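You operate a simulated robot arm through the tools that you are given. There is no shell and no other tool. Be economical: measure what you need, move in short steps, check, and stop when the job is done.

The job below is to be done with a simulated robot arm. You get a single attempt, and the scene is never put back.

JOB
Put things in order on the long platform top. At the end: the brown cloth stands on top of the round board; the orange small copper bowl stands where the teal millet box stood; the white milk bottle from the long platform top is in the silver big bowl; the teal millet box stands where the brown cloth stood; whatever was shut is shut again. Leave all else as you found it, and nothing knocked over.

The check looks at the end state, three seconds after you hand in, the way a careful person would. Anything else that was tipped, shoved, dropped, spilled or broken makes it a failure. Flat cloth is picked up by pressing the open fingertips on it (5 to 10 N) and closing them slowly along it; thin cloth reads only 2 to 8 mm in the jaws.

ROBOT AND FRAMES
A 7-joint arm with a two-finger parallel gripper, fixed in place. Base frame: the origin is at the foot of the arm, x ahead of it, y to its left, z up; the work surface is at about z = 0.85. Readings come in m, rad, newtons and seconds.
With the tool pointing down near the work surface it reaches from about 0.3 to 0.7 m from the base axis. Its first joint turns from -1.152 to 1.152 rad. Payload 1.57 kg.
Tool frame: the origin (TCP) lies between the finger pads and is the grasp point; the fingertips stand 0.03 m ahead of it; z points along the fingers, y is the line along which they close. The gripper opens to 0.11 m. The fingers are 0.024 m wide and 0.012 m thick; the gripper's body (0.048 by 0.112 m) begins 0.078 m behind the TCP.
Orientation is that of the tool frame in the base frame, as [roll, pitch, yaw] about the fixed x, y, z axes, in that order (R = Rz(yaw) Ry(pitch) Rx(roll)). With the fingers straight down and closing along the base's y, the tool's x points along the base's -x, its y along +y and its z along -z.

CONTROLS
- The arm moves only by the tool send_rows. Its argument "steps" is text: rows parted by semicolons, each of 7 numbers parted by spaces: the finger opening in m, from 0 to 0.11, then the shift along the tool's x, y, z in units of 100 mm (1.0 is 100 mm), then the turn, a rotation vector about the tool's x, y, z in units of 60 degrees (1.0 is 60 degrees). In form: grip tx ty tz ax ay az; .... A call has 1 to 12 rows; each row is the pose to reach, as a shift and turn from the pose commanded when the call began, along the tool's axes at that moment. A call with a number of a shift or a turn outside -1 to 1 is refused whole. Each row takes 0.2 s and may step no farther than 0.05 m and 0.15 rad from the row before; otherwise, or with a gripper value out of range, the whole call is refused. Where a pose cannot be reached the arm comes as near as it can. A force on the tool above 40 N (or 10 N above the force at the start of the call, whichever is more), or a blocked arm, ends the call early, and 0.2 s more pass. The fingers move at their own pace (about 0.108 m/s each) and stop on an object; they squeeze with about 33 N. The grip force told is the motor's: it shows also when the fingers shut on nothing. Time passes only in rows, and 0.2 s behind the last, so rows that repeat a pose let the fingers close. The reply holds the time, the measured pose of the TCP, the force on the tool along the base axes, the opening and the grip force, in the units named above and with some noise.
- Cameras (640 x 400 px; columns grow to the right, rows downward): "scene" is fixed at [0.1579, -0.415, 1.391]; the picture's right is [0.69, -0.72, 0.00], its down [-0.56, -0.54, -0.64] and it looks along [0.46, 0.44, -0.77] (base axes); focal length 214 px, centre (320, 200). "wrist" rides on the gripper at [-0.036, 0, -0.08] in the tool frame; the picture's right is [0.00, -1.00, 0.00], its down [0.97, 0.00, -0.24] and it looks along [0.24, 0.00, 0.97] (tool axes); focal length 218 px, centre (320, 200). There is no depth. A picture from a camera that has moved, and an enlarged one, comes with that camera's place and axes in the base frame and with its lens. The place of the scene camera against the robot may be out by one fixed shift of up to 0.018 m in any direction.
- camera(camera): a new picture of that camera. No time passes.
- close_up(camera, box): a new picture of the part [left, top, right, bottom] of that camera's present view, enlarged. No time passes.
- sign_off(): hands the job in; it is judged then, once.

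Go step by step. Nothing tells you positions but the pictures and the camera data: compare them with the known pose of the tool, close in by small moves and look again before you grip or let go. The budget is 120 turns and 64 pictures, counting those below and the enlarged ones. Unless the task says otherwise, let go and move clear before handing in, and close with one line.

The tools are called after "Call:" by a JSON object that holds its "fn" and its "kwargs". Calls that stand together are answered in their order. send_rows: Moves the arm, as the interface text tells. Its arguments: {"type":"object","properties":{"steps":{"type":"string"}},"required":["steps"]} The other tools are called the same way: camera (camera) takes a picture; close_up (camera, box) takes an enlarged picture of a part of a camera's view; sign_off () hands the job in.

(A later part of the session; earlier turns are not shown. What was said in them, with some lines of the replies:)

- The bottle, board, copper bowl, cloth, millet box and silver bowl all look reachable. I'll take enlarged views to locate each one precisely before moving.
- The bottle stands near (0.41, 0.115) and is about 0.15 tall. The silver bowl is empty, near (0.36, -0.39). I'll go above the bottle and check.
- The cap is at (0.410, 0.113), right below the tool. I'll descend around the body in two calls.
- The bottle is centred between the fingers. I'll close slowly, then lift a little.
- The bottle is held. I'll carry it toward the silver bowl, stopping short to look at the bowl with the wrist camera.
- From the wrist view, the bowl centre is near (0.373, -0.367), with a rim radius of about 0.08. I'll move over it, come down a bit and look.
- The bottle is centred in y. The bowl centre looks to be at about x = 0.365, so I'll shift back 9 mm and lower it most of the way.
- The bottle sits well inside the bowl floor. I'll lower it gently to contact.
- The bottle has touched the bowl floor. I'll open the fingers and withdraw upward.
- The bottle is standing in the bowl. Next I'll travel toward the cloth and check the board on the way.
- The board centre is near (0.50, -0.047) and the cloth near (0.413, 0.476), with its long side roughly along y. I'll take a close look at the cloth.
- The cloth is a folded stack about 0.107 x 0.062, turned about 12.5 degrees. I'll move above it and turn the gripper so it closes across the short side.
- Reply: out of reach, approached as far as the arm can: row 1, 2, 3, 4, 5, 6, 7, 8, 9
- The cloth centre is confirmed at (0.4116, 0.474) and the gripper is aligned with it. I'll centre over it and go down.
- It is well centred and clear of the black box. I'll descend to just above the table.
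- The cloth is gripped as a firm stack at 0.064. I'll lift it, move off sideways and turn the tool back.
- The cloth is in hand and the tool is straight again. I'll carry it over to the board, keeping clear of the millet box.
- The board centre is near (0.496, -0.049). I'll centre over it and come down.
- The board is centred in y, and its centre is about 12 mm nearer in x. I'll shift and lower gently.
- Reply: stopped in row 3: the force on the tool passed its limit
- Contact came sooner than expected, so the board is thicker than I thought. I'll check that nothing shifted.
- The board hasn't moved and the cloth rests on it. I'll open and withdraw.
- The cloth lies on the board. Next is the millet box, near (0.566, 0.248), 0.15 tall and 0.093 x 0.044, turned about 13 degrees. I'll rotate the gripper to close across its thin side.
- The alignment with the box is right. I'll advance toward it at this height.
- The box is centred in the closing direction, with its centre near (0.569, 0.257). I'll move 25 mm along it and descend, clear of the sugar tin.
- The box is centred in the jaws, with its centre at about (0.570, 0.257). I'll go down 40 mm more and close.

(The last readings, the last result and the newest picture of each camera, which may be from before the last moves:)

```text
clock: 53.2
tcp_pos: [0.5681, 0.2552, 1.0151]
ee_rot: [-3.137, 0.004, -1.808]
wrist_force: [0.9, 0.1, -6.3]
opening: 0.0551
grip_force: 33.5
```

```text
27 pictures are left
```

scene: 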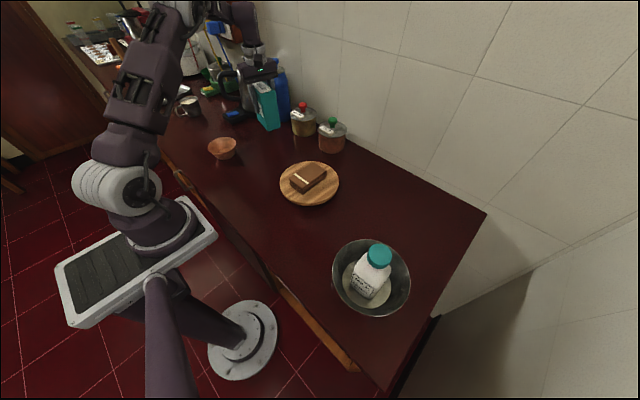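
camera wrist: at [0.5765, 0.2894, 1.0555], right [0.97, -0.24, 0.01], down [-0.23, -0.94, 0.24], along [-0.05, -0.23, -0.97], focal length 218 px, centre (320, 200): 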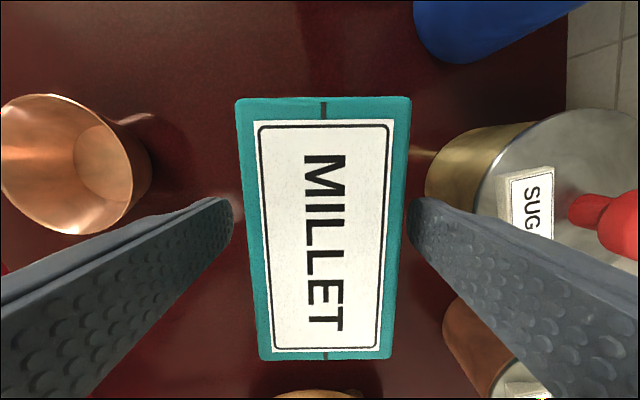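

The box is lifted cleanly. I'll draw it back toward the robot, then carry it over to the cloth's old place at (0.412, 0.474).

Call:
{"fn": "send_rows", "kwargs": {"steps": "0.03 0 0.2 -0.05 0 0 0;0.03 0 0.5 -0.15 0 0 0;0.03 0 0.8 -0.3 0 0 0;0.03 0 1 -0.3 0 0 0;0.03 0 1 -0.3 0 0 0"}}

Call:
{"fn": "send_rows", "kwargs": {"steps": "0.03 -0.25 0.1 0 0 0 0;0.03 -0.5 0.3 0 0 0 0;0.03 -0.75 0.5 0 0 0 0;0.03 -0.9 0.5 0 0 0 0;0.03 -0.9 0.5 0 0 0 0"}}

Call:
{"fn": "camera", "kwargs": {"camera": "wrist"}}

Call:
{"fn": "camera", "kwargs": {"camera": "scene"}}

```text
clock: 54.4
tcp_pos: [0.4718, 0.2793, 1.0425]
ee_rot: [-3.136, 0.001, -1.809]
wrist_force: [0.2, -0.9, -5.2]
opening: 0.0548
grip_force: 33.3
```

```text
clock: 55.6
tcp_pos: [0.443, 0.3793, 1.0424]
ee_rot: [-3.137, 0.0, -1.808]
wrist_force: [0.1, 0.2, -6.0]
opening: 0.0548
grip_force: 32.3
```

```text
26 pictures are left
camera wrist: at [0.4514, 0.414, 1.1239], right [0.97, -0.24, 0.01], down [-0.23, -0.94, 0.24], along [-0.05, -0.23, -0.97], focal length 218 px, centre (320, 200)
```

wrist: 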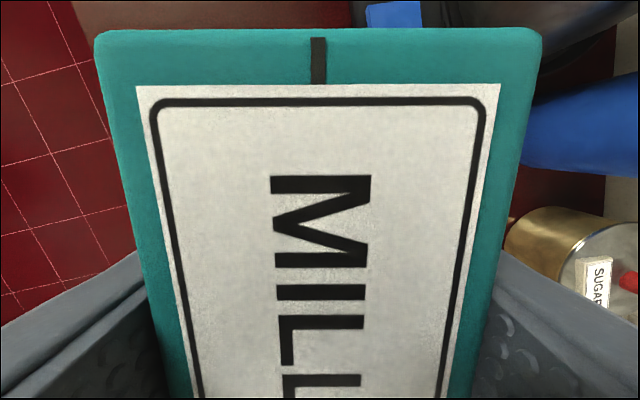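

```text
25 pictures are left
```

scene: 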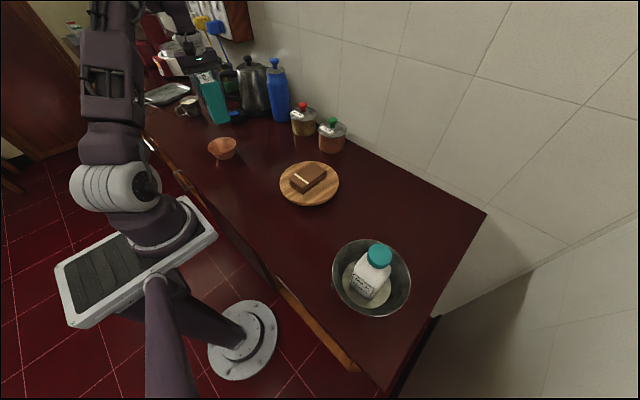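

Next leg: bring it over the target spot and lower it to 5 cm above the table.

Call:
{"fn": "send_rows", "kwargs": {"steps": "0.03 -0.25 0.2 0 0 0 0;0.03 -0.5 0.4 0.05 0 0 0;0.03 -0.7 0.53 0.2 0 0 0;0.03 -0.815 0.53 0.4 0 0 0;0.03 -0.815 0.53 0.6 0 0 0;0.03 -0.815 0.53 0.6 0 0 0"}}

Call:
{"fn": "close_up", "kwargs": {"camera": "scene", "box": [160, 60, 280, 170]}}

```text
clock: 57.0
tcp_pos: [0.4116, 0.4706, 0.9818]
ee_rot: [-3.137, 0.003, -1.807]
wrist_force: [-0.7, -0.1, -5.6]
opening: 0.0547
grip_force: 32.5
```

```text
3.64 times, centred on (220, 115) of scene
camera zoom: at [0.158, -0.415, 1.3911], right [0.69, -0.72, 0.0], down [-0.56, -0.54, -0.63], along [0.46, 0.44, -0.77], focal length 780 px, centre (684, 509)
```

zoom: 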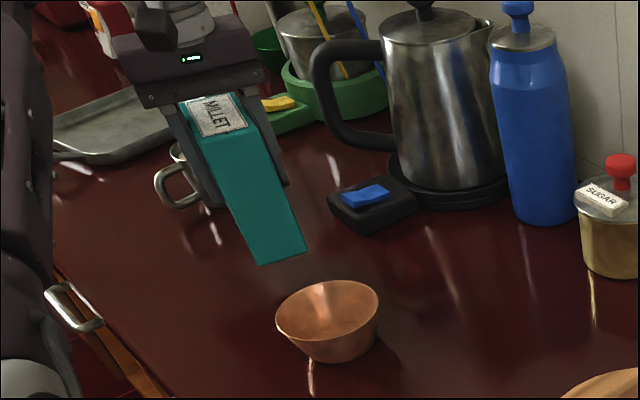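

The spot is clear. I'll lower it close to the table, then finish slowly.

Call:
{"fn": "send_rows", "kwargs": {"steps": "0.03 0 0 0.15 0 0 0;0.03 0 0 0.3 0 0 0;0.03 0 0 0.4 0 0 0;0.03 0 0 0.43 0 0 0;0.03 0 0 0.45 0 0 0;0.03 0 0 0.45 0 0 0"}}

Call:
{"fn": "send_rows", "kwargs": {"steps": "0.03 0 0 0.015 0 0 0;0.03 0 0 0.03 0 0 0;0.03 0 0 0.03 0 0 0"}}

```text
clock: 58.4
tcp_pos: [0.4133, 0.4701, 0.9373]
ee_rot: [-3.136, 0.002, -1.809]
wrist_force: [0.3, -0.3, -5.4]
opening: 0.0548
grip_force: 32.8
```

```text
clock: 59.2
tcp_pos: [0.4117, 0.4708, 0.935]
ee_rot: [-3.138, 0.002, -1.808]
wrist_force: [0.6, 0.1, -6.2]
opening: 0.0551
grip_force: 33.3
```

Call:
{"fn": "send_rows", "kwargs": {"steps": "0.03 0 0 0.01 0 0 0;0.03 0 0 0.02 0 0 0;0.03 0 0 0.02 0 0 0"}}

```text
clock: 60.0
tcp_pos: [0.4111, 0.4702, 0.9344]
ee_rot: [-3.135, 0.002, -1.809]
wrist_force: [2.1, 1.4, 2.4]
opening: 0.0546
grip_force: 32.7
```

The box is on the table. I'll open and go straight up.

Call:
{"fn": "send_rows", "kwargs": {"steps": "0.06 0 0 0 0 0 0;0.07 0 0 0 0 0 0;0.085 0 0 0 0 0 0;0.085 0 0 0 0 0 0;0.085 0 0 -0.15 0 0 0;0.085 0 0 -0.4 0 0 0;0.085 0 0 -0.7 0 0 0;0.085 0 0 -1 0 0 0;0.085 0 0 -1 0 0 0"}}

Call:
{"fn": "camera", "kwargs": {"camera": "scene"}}

Call:
{"fn": "camera", "kwargs": {"camera": "wrist"}}

```text
clock: 62.0
tcp_pos: [0.4115, 0.4706, 1.0324]
ee_rot: [-3.136, 0.001, -1.808]
wrist_force: [-0.3, 0.7, 0.5]
opening: 0.0849
grip_force: 0.0
```

```text
23 pictures are left
```

scene: 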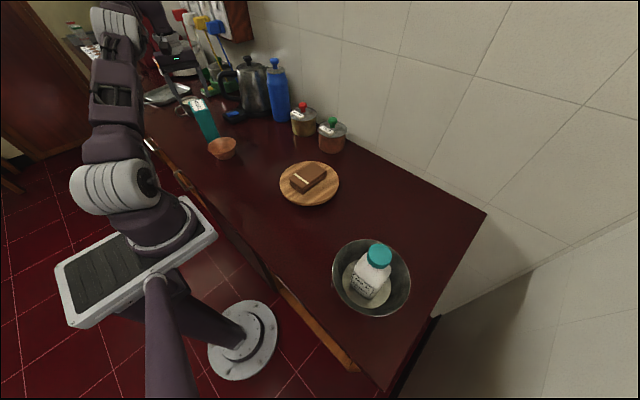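

```text
22 pictures are left
camera wrist: at [0.4196, 0.5059, 1.1137], right [0.97, -0.24, 0.0], down [-0.23, -0.94, 0.24], along [-0.05, -0.23, -0.97], focal length 218 px, centre (320, 200)
```

wrist: 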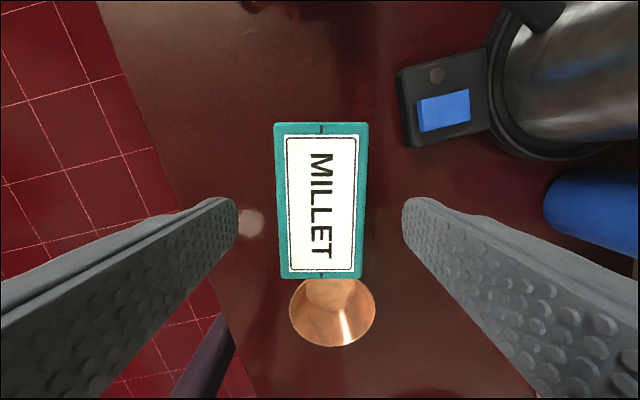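

The millet box stands in the cloth's old place. Next, the copper bowl at about (0.392, 0.319). I'll back off the box along its length, then rotate the tool back over the bowl.

Call:
{"fn": "send_rows", "kwargs": {"steps": "0.085 0.1 0 -0.1 0 0 0;0.085 0.4 0 -0.3 0 0 0;0.085 0.7 0 -0.5 0 0 0;0.085 1 0 -0.5 0 0 0.125;0.085 1 0 -0.5 0 0 0.25;0.085 1 0 -0.5 0 0 0.375;0.085 1 0 -0.5 0 0 0.5;0.085 1 0 -0.5 0 0 0.625;0.085 1 0 -0.5 0 0 0.75;0.085 1 0 -0.5 0 0 0.875;0.085 1 0 -0.5 0 0 1;0.085 1 0 -0.5 0 0 1"}}

Call:
{"fn": "send_rows", "kwargs": {"steps": "0.11 0 0 0 0 0 0.1;0.11 0 0 0 0 0 0.2;0.11 0 0 0 0 0 0.272;0.11 0 0 0 0 0 0.272"}}

Call:
{"fn": "camera", "kwargs": {"camera": "wrist"}}

```text
clock: 64.6
tcp_pos: [0.3875, 0.3731, 1.0817]
ee_rot: [-3.139, 0.005, -2.857]
wrist_force: [0.0, 0.2, -0.4]
opening: 0.0853
grip_force: 0.1
```

```text
clock: 65.6
tcp_pos: [0.3865, 0.3726, 1.0824]
ee_rot: [3.141, 0.007, -3.141]
wrist_force: [-0.7, -0.1, -0.4]
opening: 0.1101
grip_force: 0.0
```

```text
21 pictures are left
camera wrist: at [0.4222, 0.3719, 1.1634], right [0.0, -1.0, 0.0], down [-0.97, 0.0, 0.23], along [-0.23, 0.0, -0.97], focal length 218 px, centre (320, 200)
```

wrist: 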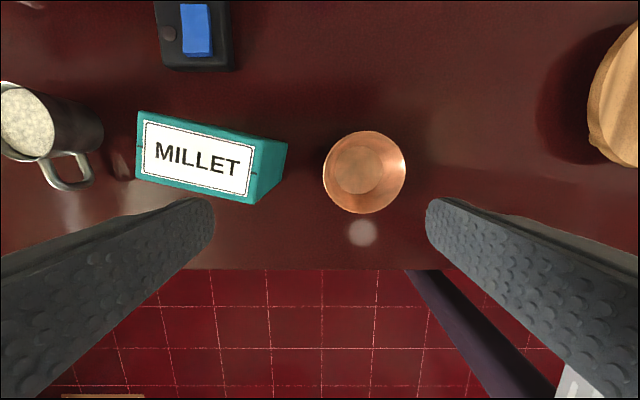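

The rim centre is at about (0.393, 0.318), with a diameter near 0.10. I'll move above it and check centring with an enlarged view.

Call:
{"fn": "send_rows", "kwargs": {"steps": "0.11 -0.06 -0.3 0.1 0 0 0;0.11 -0.06 -0.545 0.4 0 0 0;0.11 -0.06 -0.545 0.8 0 0 0;0.11 -0.06 -0.545 1 0 0 0;0.11 -0.06 -0.545 1 0 0 0"}}

Call:
{"fn": "camera", "kwargs": {"camera": "wrist"}}

```text
clock: 66.8
tcp_pos: [0.3933, 0.3185, 0.982]
ee_rot: [-3.141, 0.006, -3.14]
wrist_force: [-1.1, 0.1, -0.5]
opening: 0.11
grip_force: 0.0
```

```text
20 pictures are left
camera wrist: at [0.4289, 0.3182, 1.0633], right [0.0, -1.0, 0.0], down [-0.97, 0.0, 0.23], along [-0.23, 0.0, -0.97], focal length 218 px, centre (320, 200)
```

wrist: 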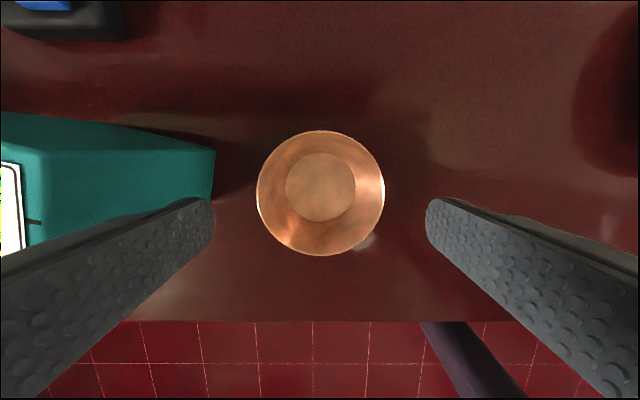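

It is centred to within a millimetre. I'll descend until the tips are near rim height, then check the clearance.

Call:
{"fn": "send_rows", "kwargs": {"steps": "0.11 0.02 -0.005 0.2 0 0 0;0.11 0.02 -0.005 0.4 0 0 0;0.11 0.02 -0.005 0.5 0 0 0;0.11 0.02 -0.005 0.5 0 0 0"}}

Call:
{"fn": "camera", "kwargs": {"camera": "wrist"}}

Call:
{"fn": "close_up", "kwargs": {"camera": "scene", "box": [180, 90, 290, 180]}}

```text
clock: 67.8
tcp_pos: [0.3908, 0.318, 0.9322]
ee_rot: [-3.141, 0.005, 3.139]
wrist_force: [-1.1, -0.4, -0.2]
opening: 0.1098
grip_force: 0.0
```

```text
19 pictures are left
camera wrist: at [0.4266, 0.3171, 1.0132], right [0.0, -1.0, 0.0], down [-0.97, 0.0, 0.23], along [-0.23, 0.0, -0.97], focal length 218 px, centre (320, 200)
```

wrist: 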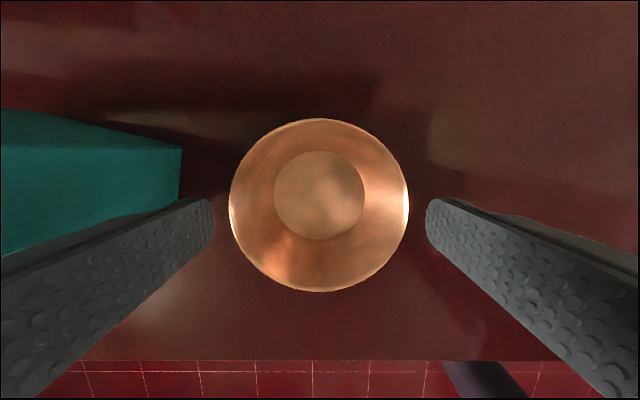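

```text
4.44 times, centred on (235, 135) of scene
camera zoom: at [0.1579, -0.415, 1.391], right [0.69, -0.72, 0.0], down [-0.56, -0.54, -0.64], along [0.46, 0.44, -0.77], focal length 953 px, centre (698, 489)
```

zoom: 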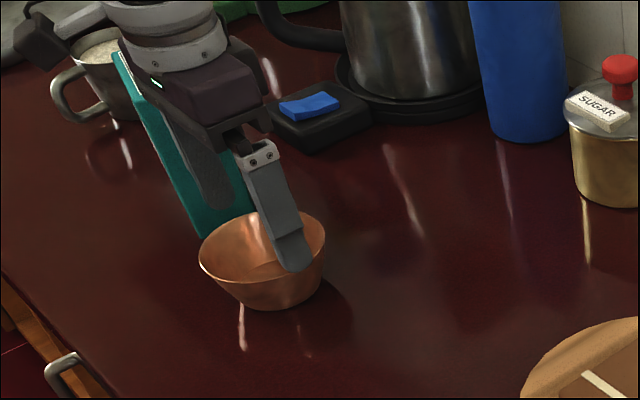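

Clearance is even on both sides. I'll descend to the rim and close slowly.

Call:
{"fn": "send_rows", "kwargs": {"steps": "0.11 0 0 0.15 0 0 0;0.11 0 0 0.3 0 0 0;0.11 0 0 0.37 0 0 0;0.11 0 0 0.37 0 0 0"}}

Call:
{"fn": "send_rows", "kwargs": {"steps": "0.104 0 0 0 0 0 0;0.1 0 0 0 0 0 0;0.096 0 0 0 0 0 0;0.09 0 0 0 0 0 0;0.085 0 0 0 0 0 0;0.085 0 0 0 0 0 0"}}

Call:
{"fn": "camera", "kwargs": {"camera": "wrist"}}

```text
clock: 68.8
tcp_pos: [0.3928, 0.3183, 0.8958]
ee_rot: [-3.141, 0.004, -3.14]
wrist_force: [0.2, -0.2, -0.6]
opening: 0.1102
grip_force: 0.0
```

```text
clock: 70.2
tcp_pos: [0.3925, 0.318, 0.8958]
ee_rot: [3.141, 0.005, -3.14]
wrist_force: [-0.3, 0.1, -0.2]
opening: 0.1029
grip_force: 32.9
```

```text
17 pictures are left
camera wrist: at [0.4277, 0.3181, 0.9765], right [0.0, -1.0, 0.0], down [-0.97, 0.0, 0.23], along [-0.23, 0.0, -0.97], focal length 218 px, centre (320, 200)
```

wrist: 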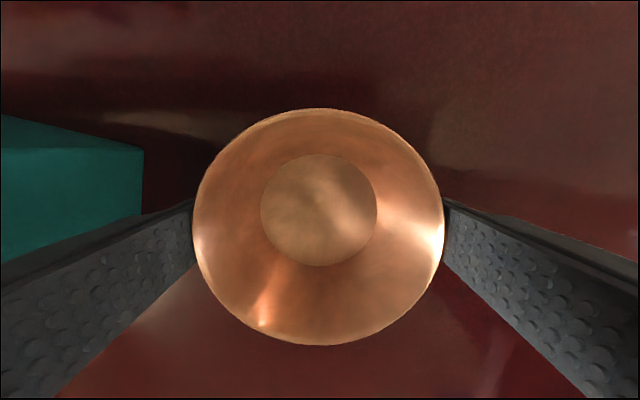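

The bowl is gripped at 0.103. I'll lift it a little and check that it hangs level.

Call:
{"fn": "send_rows", "kwargs": {"steps": "0.085 0 0 -0.05 0 0 0;0.085 0 0 -0.15 0 0 0;0.085 0 0 -0.35 0 0 0;0.085 0 0 -0.6 0 0 0;0.085 0 0 -0.6 0 0 0"}}

Call:
{"fn": "camera", "kwargs": {"camera": "wrist"}}

Call:
{"fn": "close_up", "kwargs": {"camera": "scene", "box": [180, 90, 290, 180]}}

```text
clock: 71.4
tcp_pos: [0.3921, 0.317, 0.9554]
ee_rot: [3.14, 0.005, -3.14]
wrist_force: [0.8, -0.4, -1.0]
opening: 0.103
grip_force: 32.8
```

```text
16 pictures are left
camera wrist: at [0.4284, 0.3166, 1.0364], right [0.0, -1.0, 0.0], down [-0.97, 0.0, 0.23], along [-0.23, 0.0, -0.97], focal length 218 px, centre (320, 200)
```

wrist: 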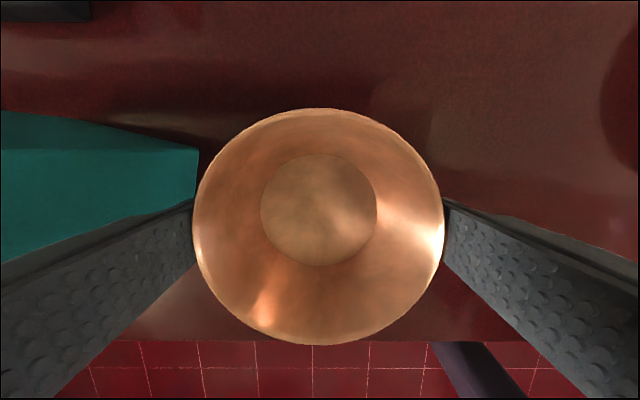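

```text
4.44 times, centred on (235, 135) of scene
camera zoom: at [0.1579, -0.415, 1.391], right [0.69, -0.72, 0.0], down [-0.56, -0.54, -0.63], along [0.46, 0.44, -0.77], focal length 953 px, centre (698, 489)
```

zoom: 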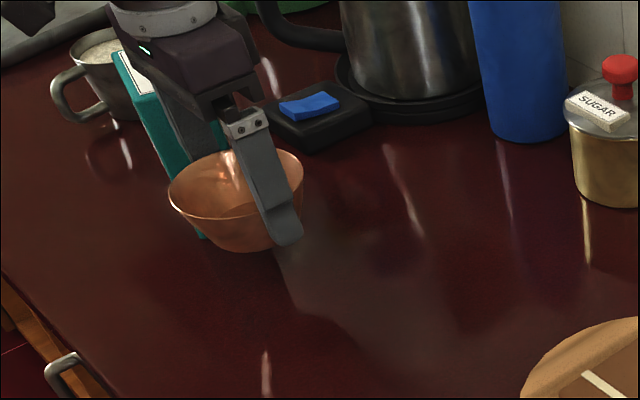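

It hangs level. I'll carry it to the millet box's old place at (0.570, 0.257).

Call:
{"fn": "send_rows", "kwargs": {"steps": "0.085 -0.2 -0.2 0 0 0 0;0.085 -0.5 -0.3 0 0 0 0;0.085 -0.8 -0.3 0 0 0 0;0.085 -0.9 -0.3 0 0 0 0;0.085 -0.9 -0.3 0 0 0 0"}}

Call:
{"fn": "send_rows", "kwargs": {"steps": "0.085 -0.3 -0.1 0 0 0 0;0.085 -0.6 -0.2 0 0 0 0;0.085 -0.8 -0.3 0 0 0 0;0.085 -0.88 -0.3 0 0 0 0;0.085 -0.88 -0.3 0 0 0 0"}}

Call:
{"fn": "camera", "kwargs": {"camera": "wrist"}}

Call:
{"fn": "close_up", "kwargs": {"camera": "scene", "box": [200, 70, 350, 170]}}

```text
clock: 72.6
tcp_pos: [0.4824, 0.2882, 0.9558]
ee_rot: [-3.141, 0.007, -3.139]
wrist_force: [0.3, 0.0, -1.5]
opening: 0.1028
grip_force: 33.3
```

```text
clock: 73.8
tcp_pos: [0.5718, 0.2578, 0.9575]
ee_rot: [3.141, 0.005, -3.139]
wrist_force: [-0.5, 0.1, -0.5]
opening: 0.1029
grip_force: 33.1
```

```text
14 pictures are left
camera wrist: at [0.6068, 0.2582, 1.0387], right [0.0, -1.0, 0.0], down [-0.97, 0.0, 0.24], along [-0.24, 0.0, -0.97], focal length 218 px, centre (320, 200)
```

wrist: 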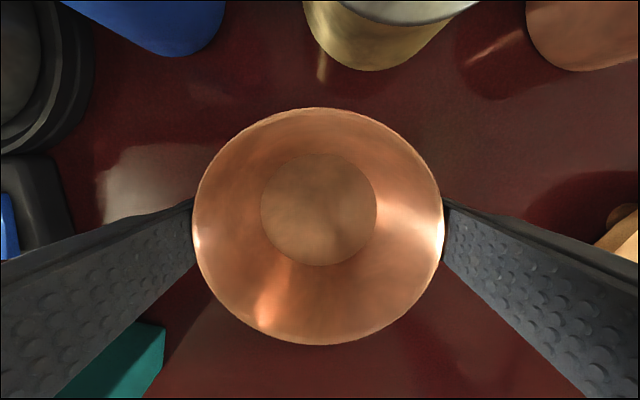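

```text
4.00 times, centred on (275, 120) of scene
camera zoom: at [0.1579, -0.415, 1.391], right [0.69, -0.72, 0.0], down [-0.56, -0.54, -0.63], along [0.46, 0.44, -0.77], focal length 858 px, centre (500, 520)
```

zoom: 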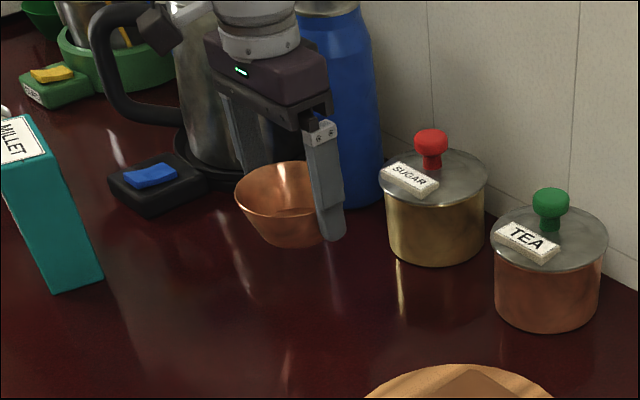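

It is over the spot with clear surroundings. I'll lower it, finishing in small steps.

Call:
{"fn": "send_rows", "kwargs": {"steps": "0.085 0 0 0.15 0 0 0;0.085 0 0 0.35 0 0 0;0.085 0 0 0.5 0 0 0;0.085 0 0 0.56 0 0 0;0.085 0 0 0.58 0 0 0;0.085 0 0 0.58 0 0 0"}}

Call:
{"fn": "send_rows", "kwargs": {"steps": "0.085 0 0 0.015 0 0 0;0.085 0 0 0.03 0 0 0;0.085 0 0 0.03 0 0 0"}}

```text
clock: 75.2
tcp_pos: [0.5711, 0.2568, 0.8984]
ee_rot: [3.14, 0.005, -3.139]
wrist_force: [1.0, 0.0, -1.0]
opening: 0.1032
grip_force: 32.8
```

```text
clock: 76.0
tcp_pos: [0.5708, 0.2582, 0.8968]
ee_rot: [3.141, 0.005, -3.14]
wrist_force: [-1.3, 0.5, 0.8]
opening: 0.1029
grip_force: 32.9
```

Call:
{"fn": "send_rows", "kwargs": {"steps": "0.085 0 0 0.01 0 0 0;0.085 0 0 0.02 0 0 0;0.085 0 0 0.02 0 0 0"}}

```text
clock: 76.8
tcp_pos: [0.5719, 0.2581, 0.895]
ee_rot: [3.139, 0.009, -3.139]
wrist_force: [-3.2, -3.4, 25.7]
opening: 0.1029
grip_force: 32.9
```

The bowl is firmly on the table. I'll ease off, open fully and go straight up.

Call:
{"fn": "send_rows", "kwargs": {"steps": "0.085 0 0 -0.02 0 0 0;0.105 0 0 -0.02 0 0 0;0.11 0 0 -0.02 0 0 0;0.11 0 0 -0.02 0 0 0;0.11 0 0 -0.1 0 0 0;0.11 0 0 -0.3 0 0 0;0.11 0 0 -0.6 0 0 0;0.11 0 0 -0.9 0 0 0;0.11 0 0 -0.9 0 0 0"}}

Call:
{"fn": "camera", "kwargs": {"camera": "wrist"}}

```text
clock: 78.8
tcp_pos: [0.5704, 0.2582, 0.9831]
ee_rot: [-3.142, 0.005, -3.141]
wrist_force: [-0.5, -0.6, 0.0]
opening: 0.1101
grip_force: 0.0
```

```text
12 pictures are left
camera wrist: at [0.6052, 0.258, 1.065], right [0.0, -1.0, 0.0], down [-0.97, 0.0, 0.23], along [-0.23, 0.0, -0.97], focal length 218 px, centre (320, 200)
```

wrist: 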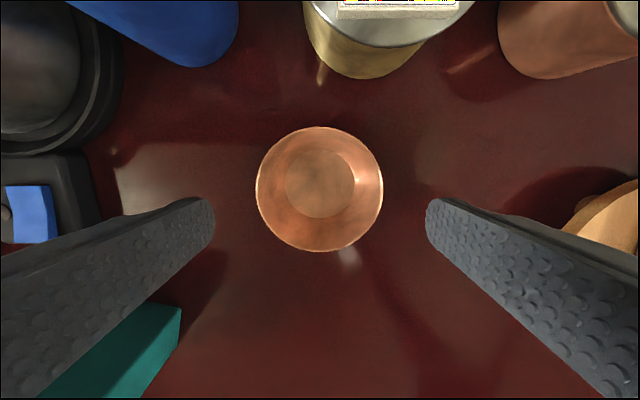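

The bowl stands cleanly where the box was. I'll pull the arm back and up, then check the whole scene.

Call:
{"fn": "send_rows", "kwargs": {"steps": "0.11 0.2 -0.1 -0.3 0 0 0;0.11 0.5 -0.3 -0.6 0 0 0;0.11 0.8 -0.5 -0.9 0 0 0;0.11 1 -0.7 -1 0 0 0;0.11 1 -0.9 -1 0 0 0;0.11 1 -0.9 -1 0 0 0"}}

Call:
{"fn": "send_rows", "kwargs": {"steps": "0.11 0.2 0 -0.3 0 0 0;0.11 0.5 0 -0.6 0 0 0;0.11 0.6 0 -0.9 0 0 0;0.11 0.6 0 -1 0 0 0"}}

Call:
{"fn": "camera", "kwargs": {"camera": "scene"}}

Call:
{"fn": "camera", "kwargs": {"camera": "wrist"}}

Call:
{"fn": "close_up", "kwargs": {"camera": "scene", "box": [150, 70, 430, 320]}}

```text
clock: 80.2
tcp_pos: [0.4696, 0.1667, 1.0817]
ee_rot: [3.141, 0.005, -3.139]
wrist_force: [0.3, -0.8, -0.4]
opening: 0.1101
grip_force: 0.0
```

```text
clock: 81.2
tcp_pos: [0.408, 0.1662, 1.1836]
ee_rot: [3.141, 0.007, -3.14]
wrist_force: [-0.7, 0.0, -0.5]
opening: 0.1098
grip_force: 0.0
```

```text
11 pictures are left
```

scene: 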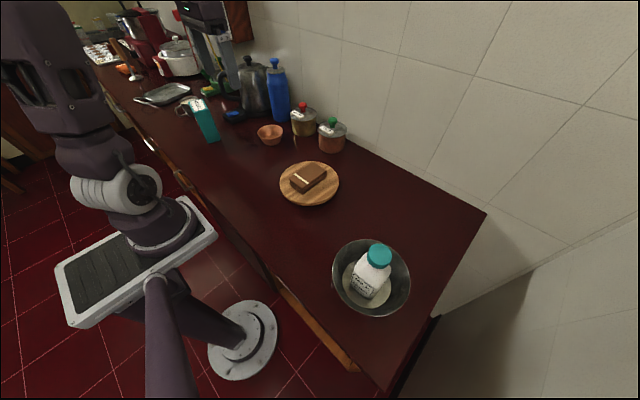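

```text
10 pictures are left
camera wrist: at [0.4439, 0.1659, 1.2641], right [0.0, -1.0, 0.0], down [-0.97, 0.0, 0.24], along [-0.24, 0.0, -0.97], focal length 218 px, centre (320, 200)
```

wrist: 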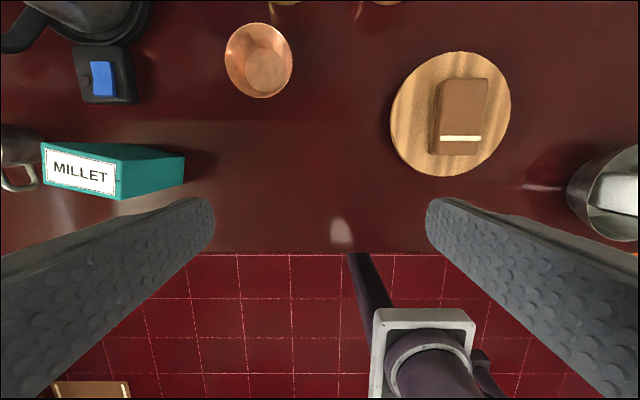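

```text
1.60 times, centred on (290, 195) of scene
camera zoom: at [0.1579, -0.415, 1.391], right [0.69, -0.72, 0.0], down [-0.56, -0.54, -0.64], along [0.46, 0.44, -0.77], focal length 343 px, centre (368, 208)
```

zoom: 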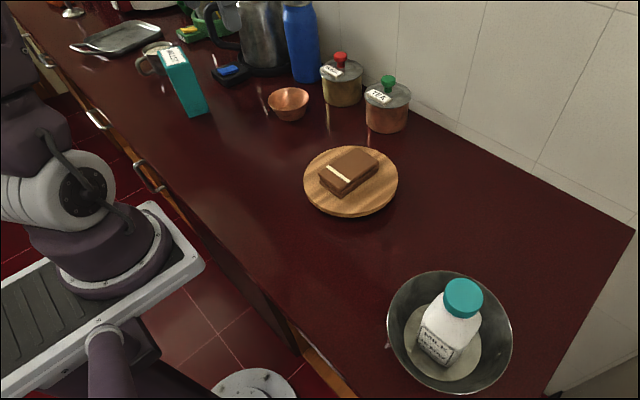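

Everything stands where it was asked to, nothing else has been disturbed, and the arm is clear. I'm handing in.

Call:
{"fn": "sign_off", "kwargs": {}}

```text
The job is handed in.
```

The job is handed in: the cloth is on the round board, the copper bowl is where the millet box stood, the millet box is where the cloth stood, and the milk bottle is standing in the silver bowl. I opened nothing, and nothing looked tipped or moved in the last pictures.
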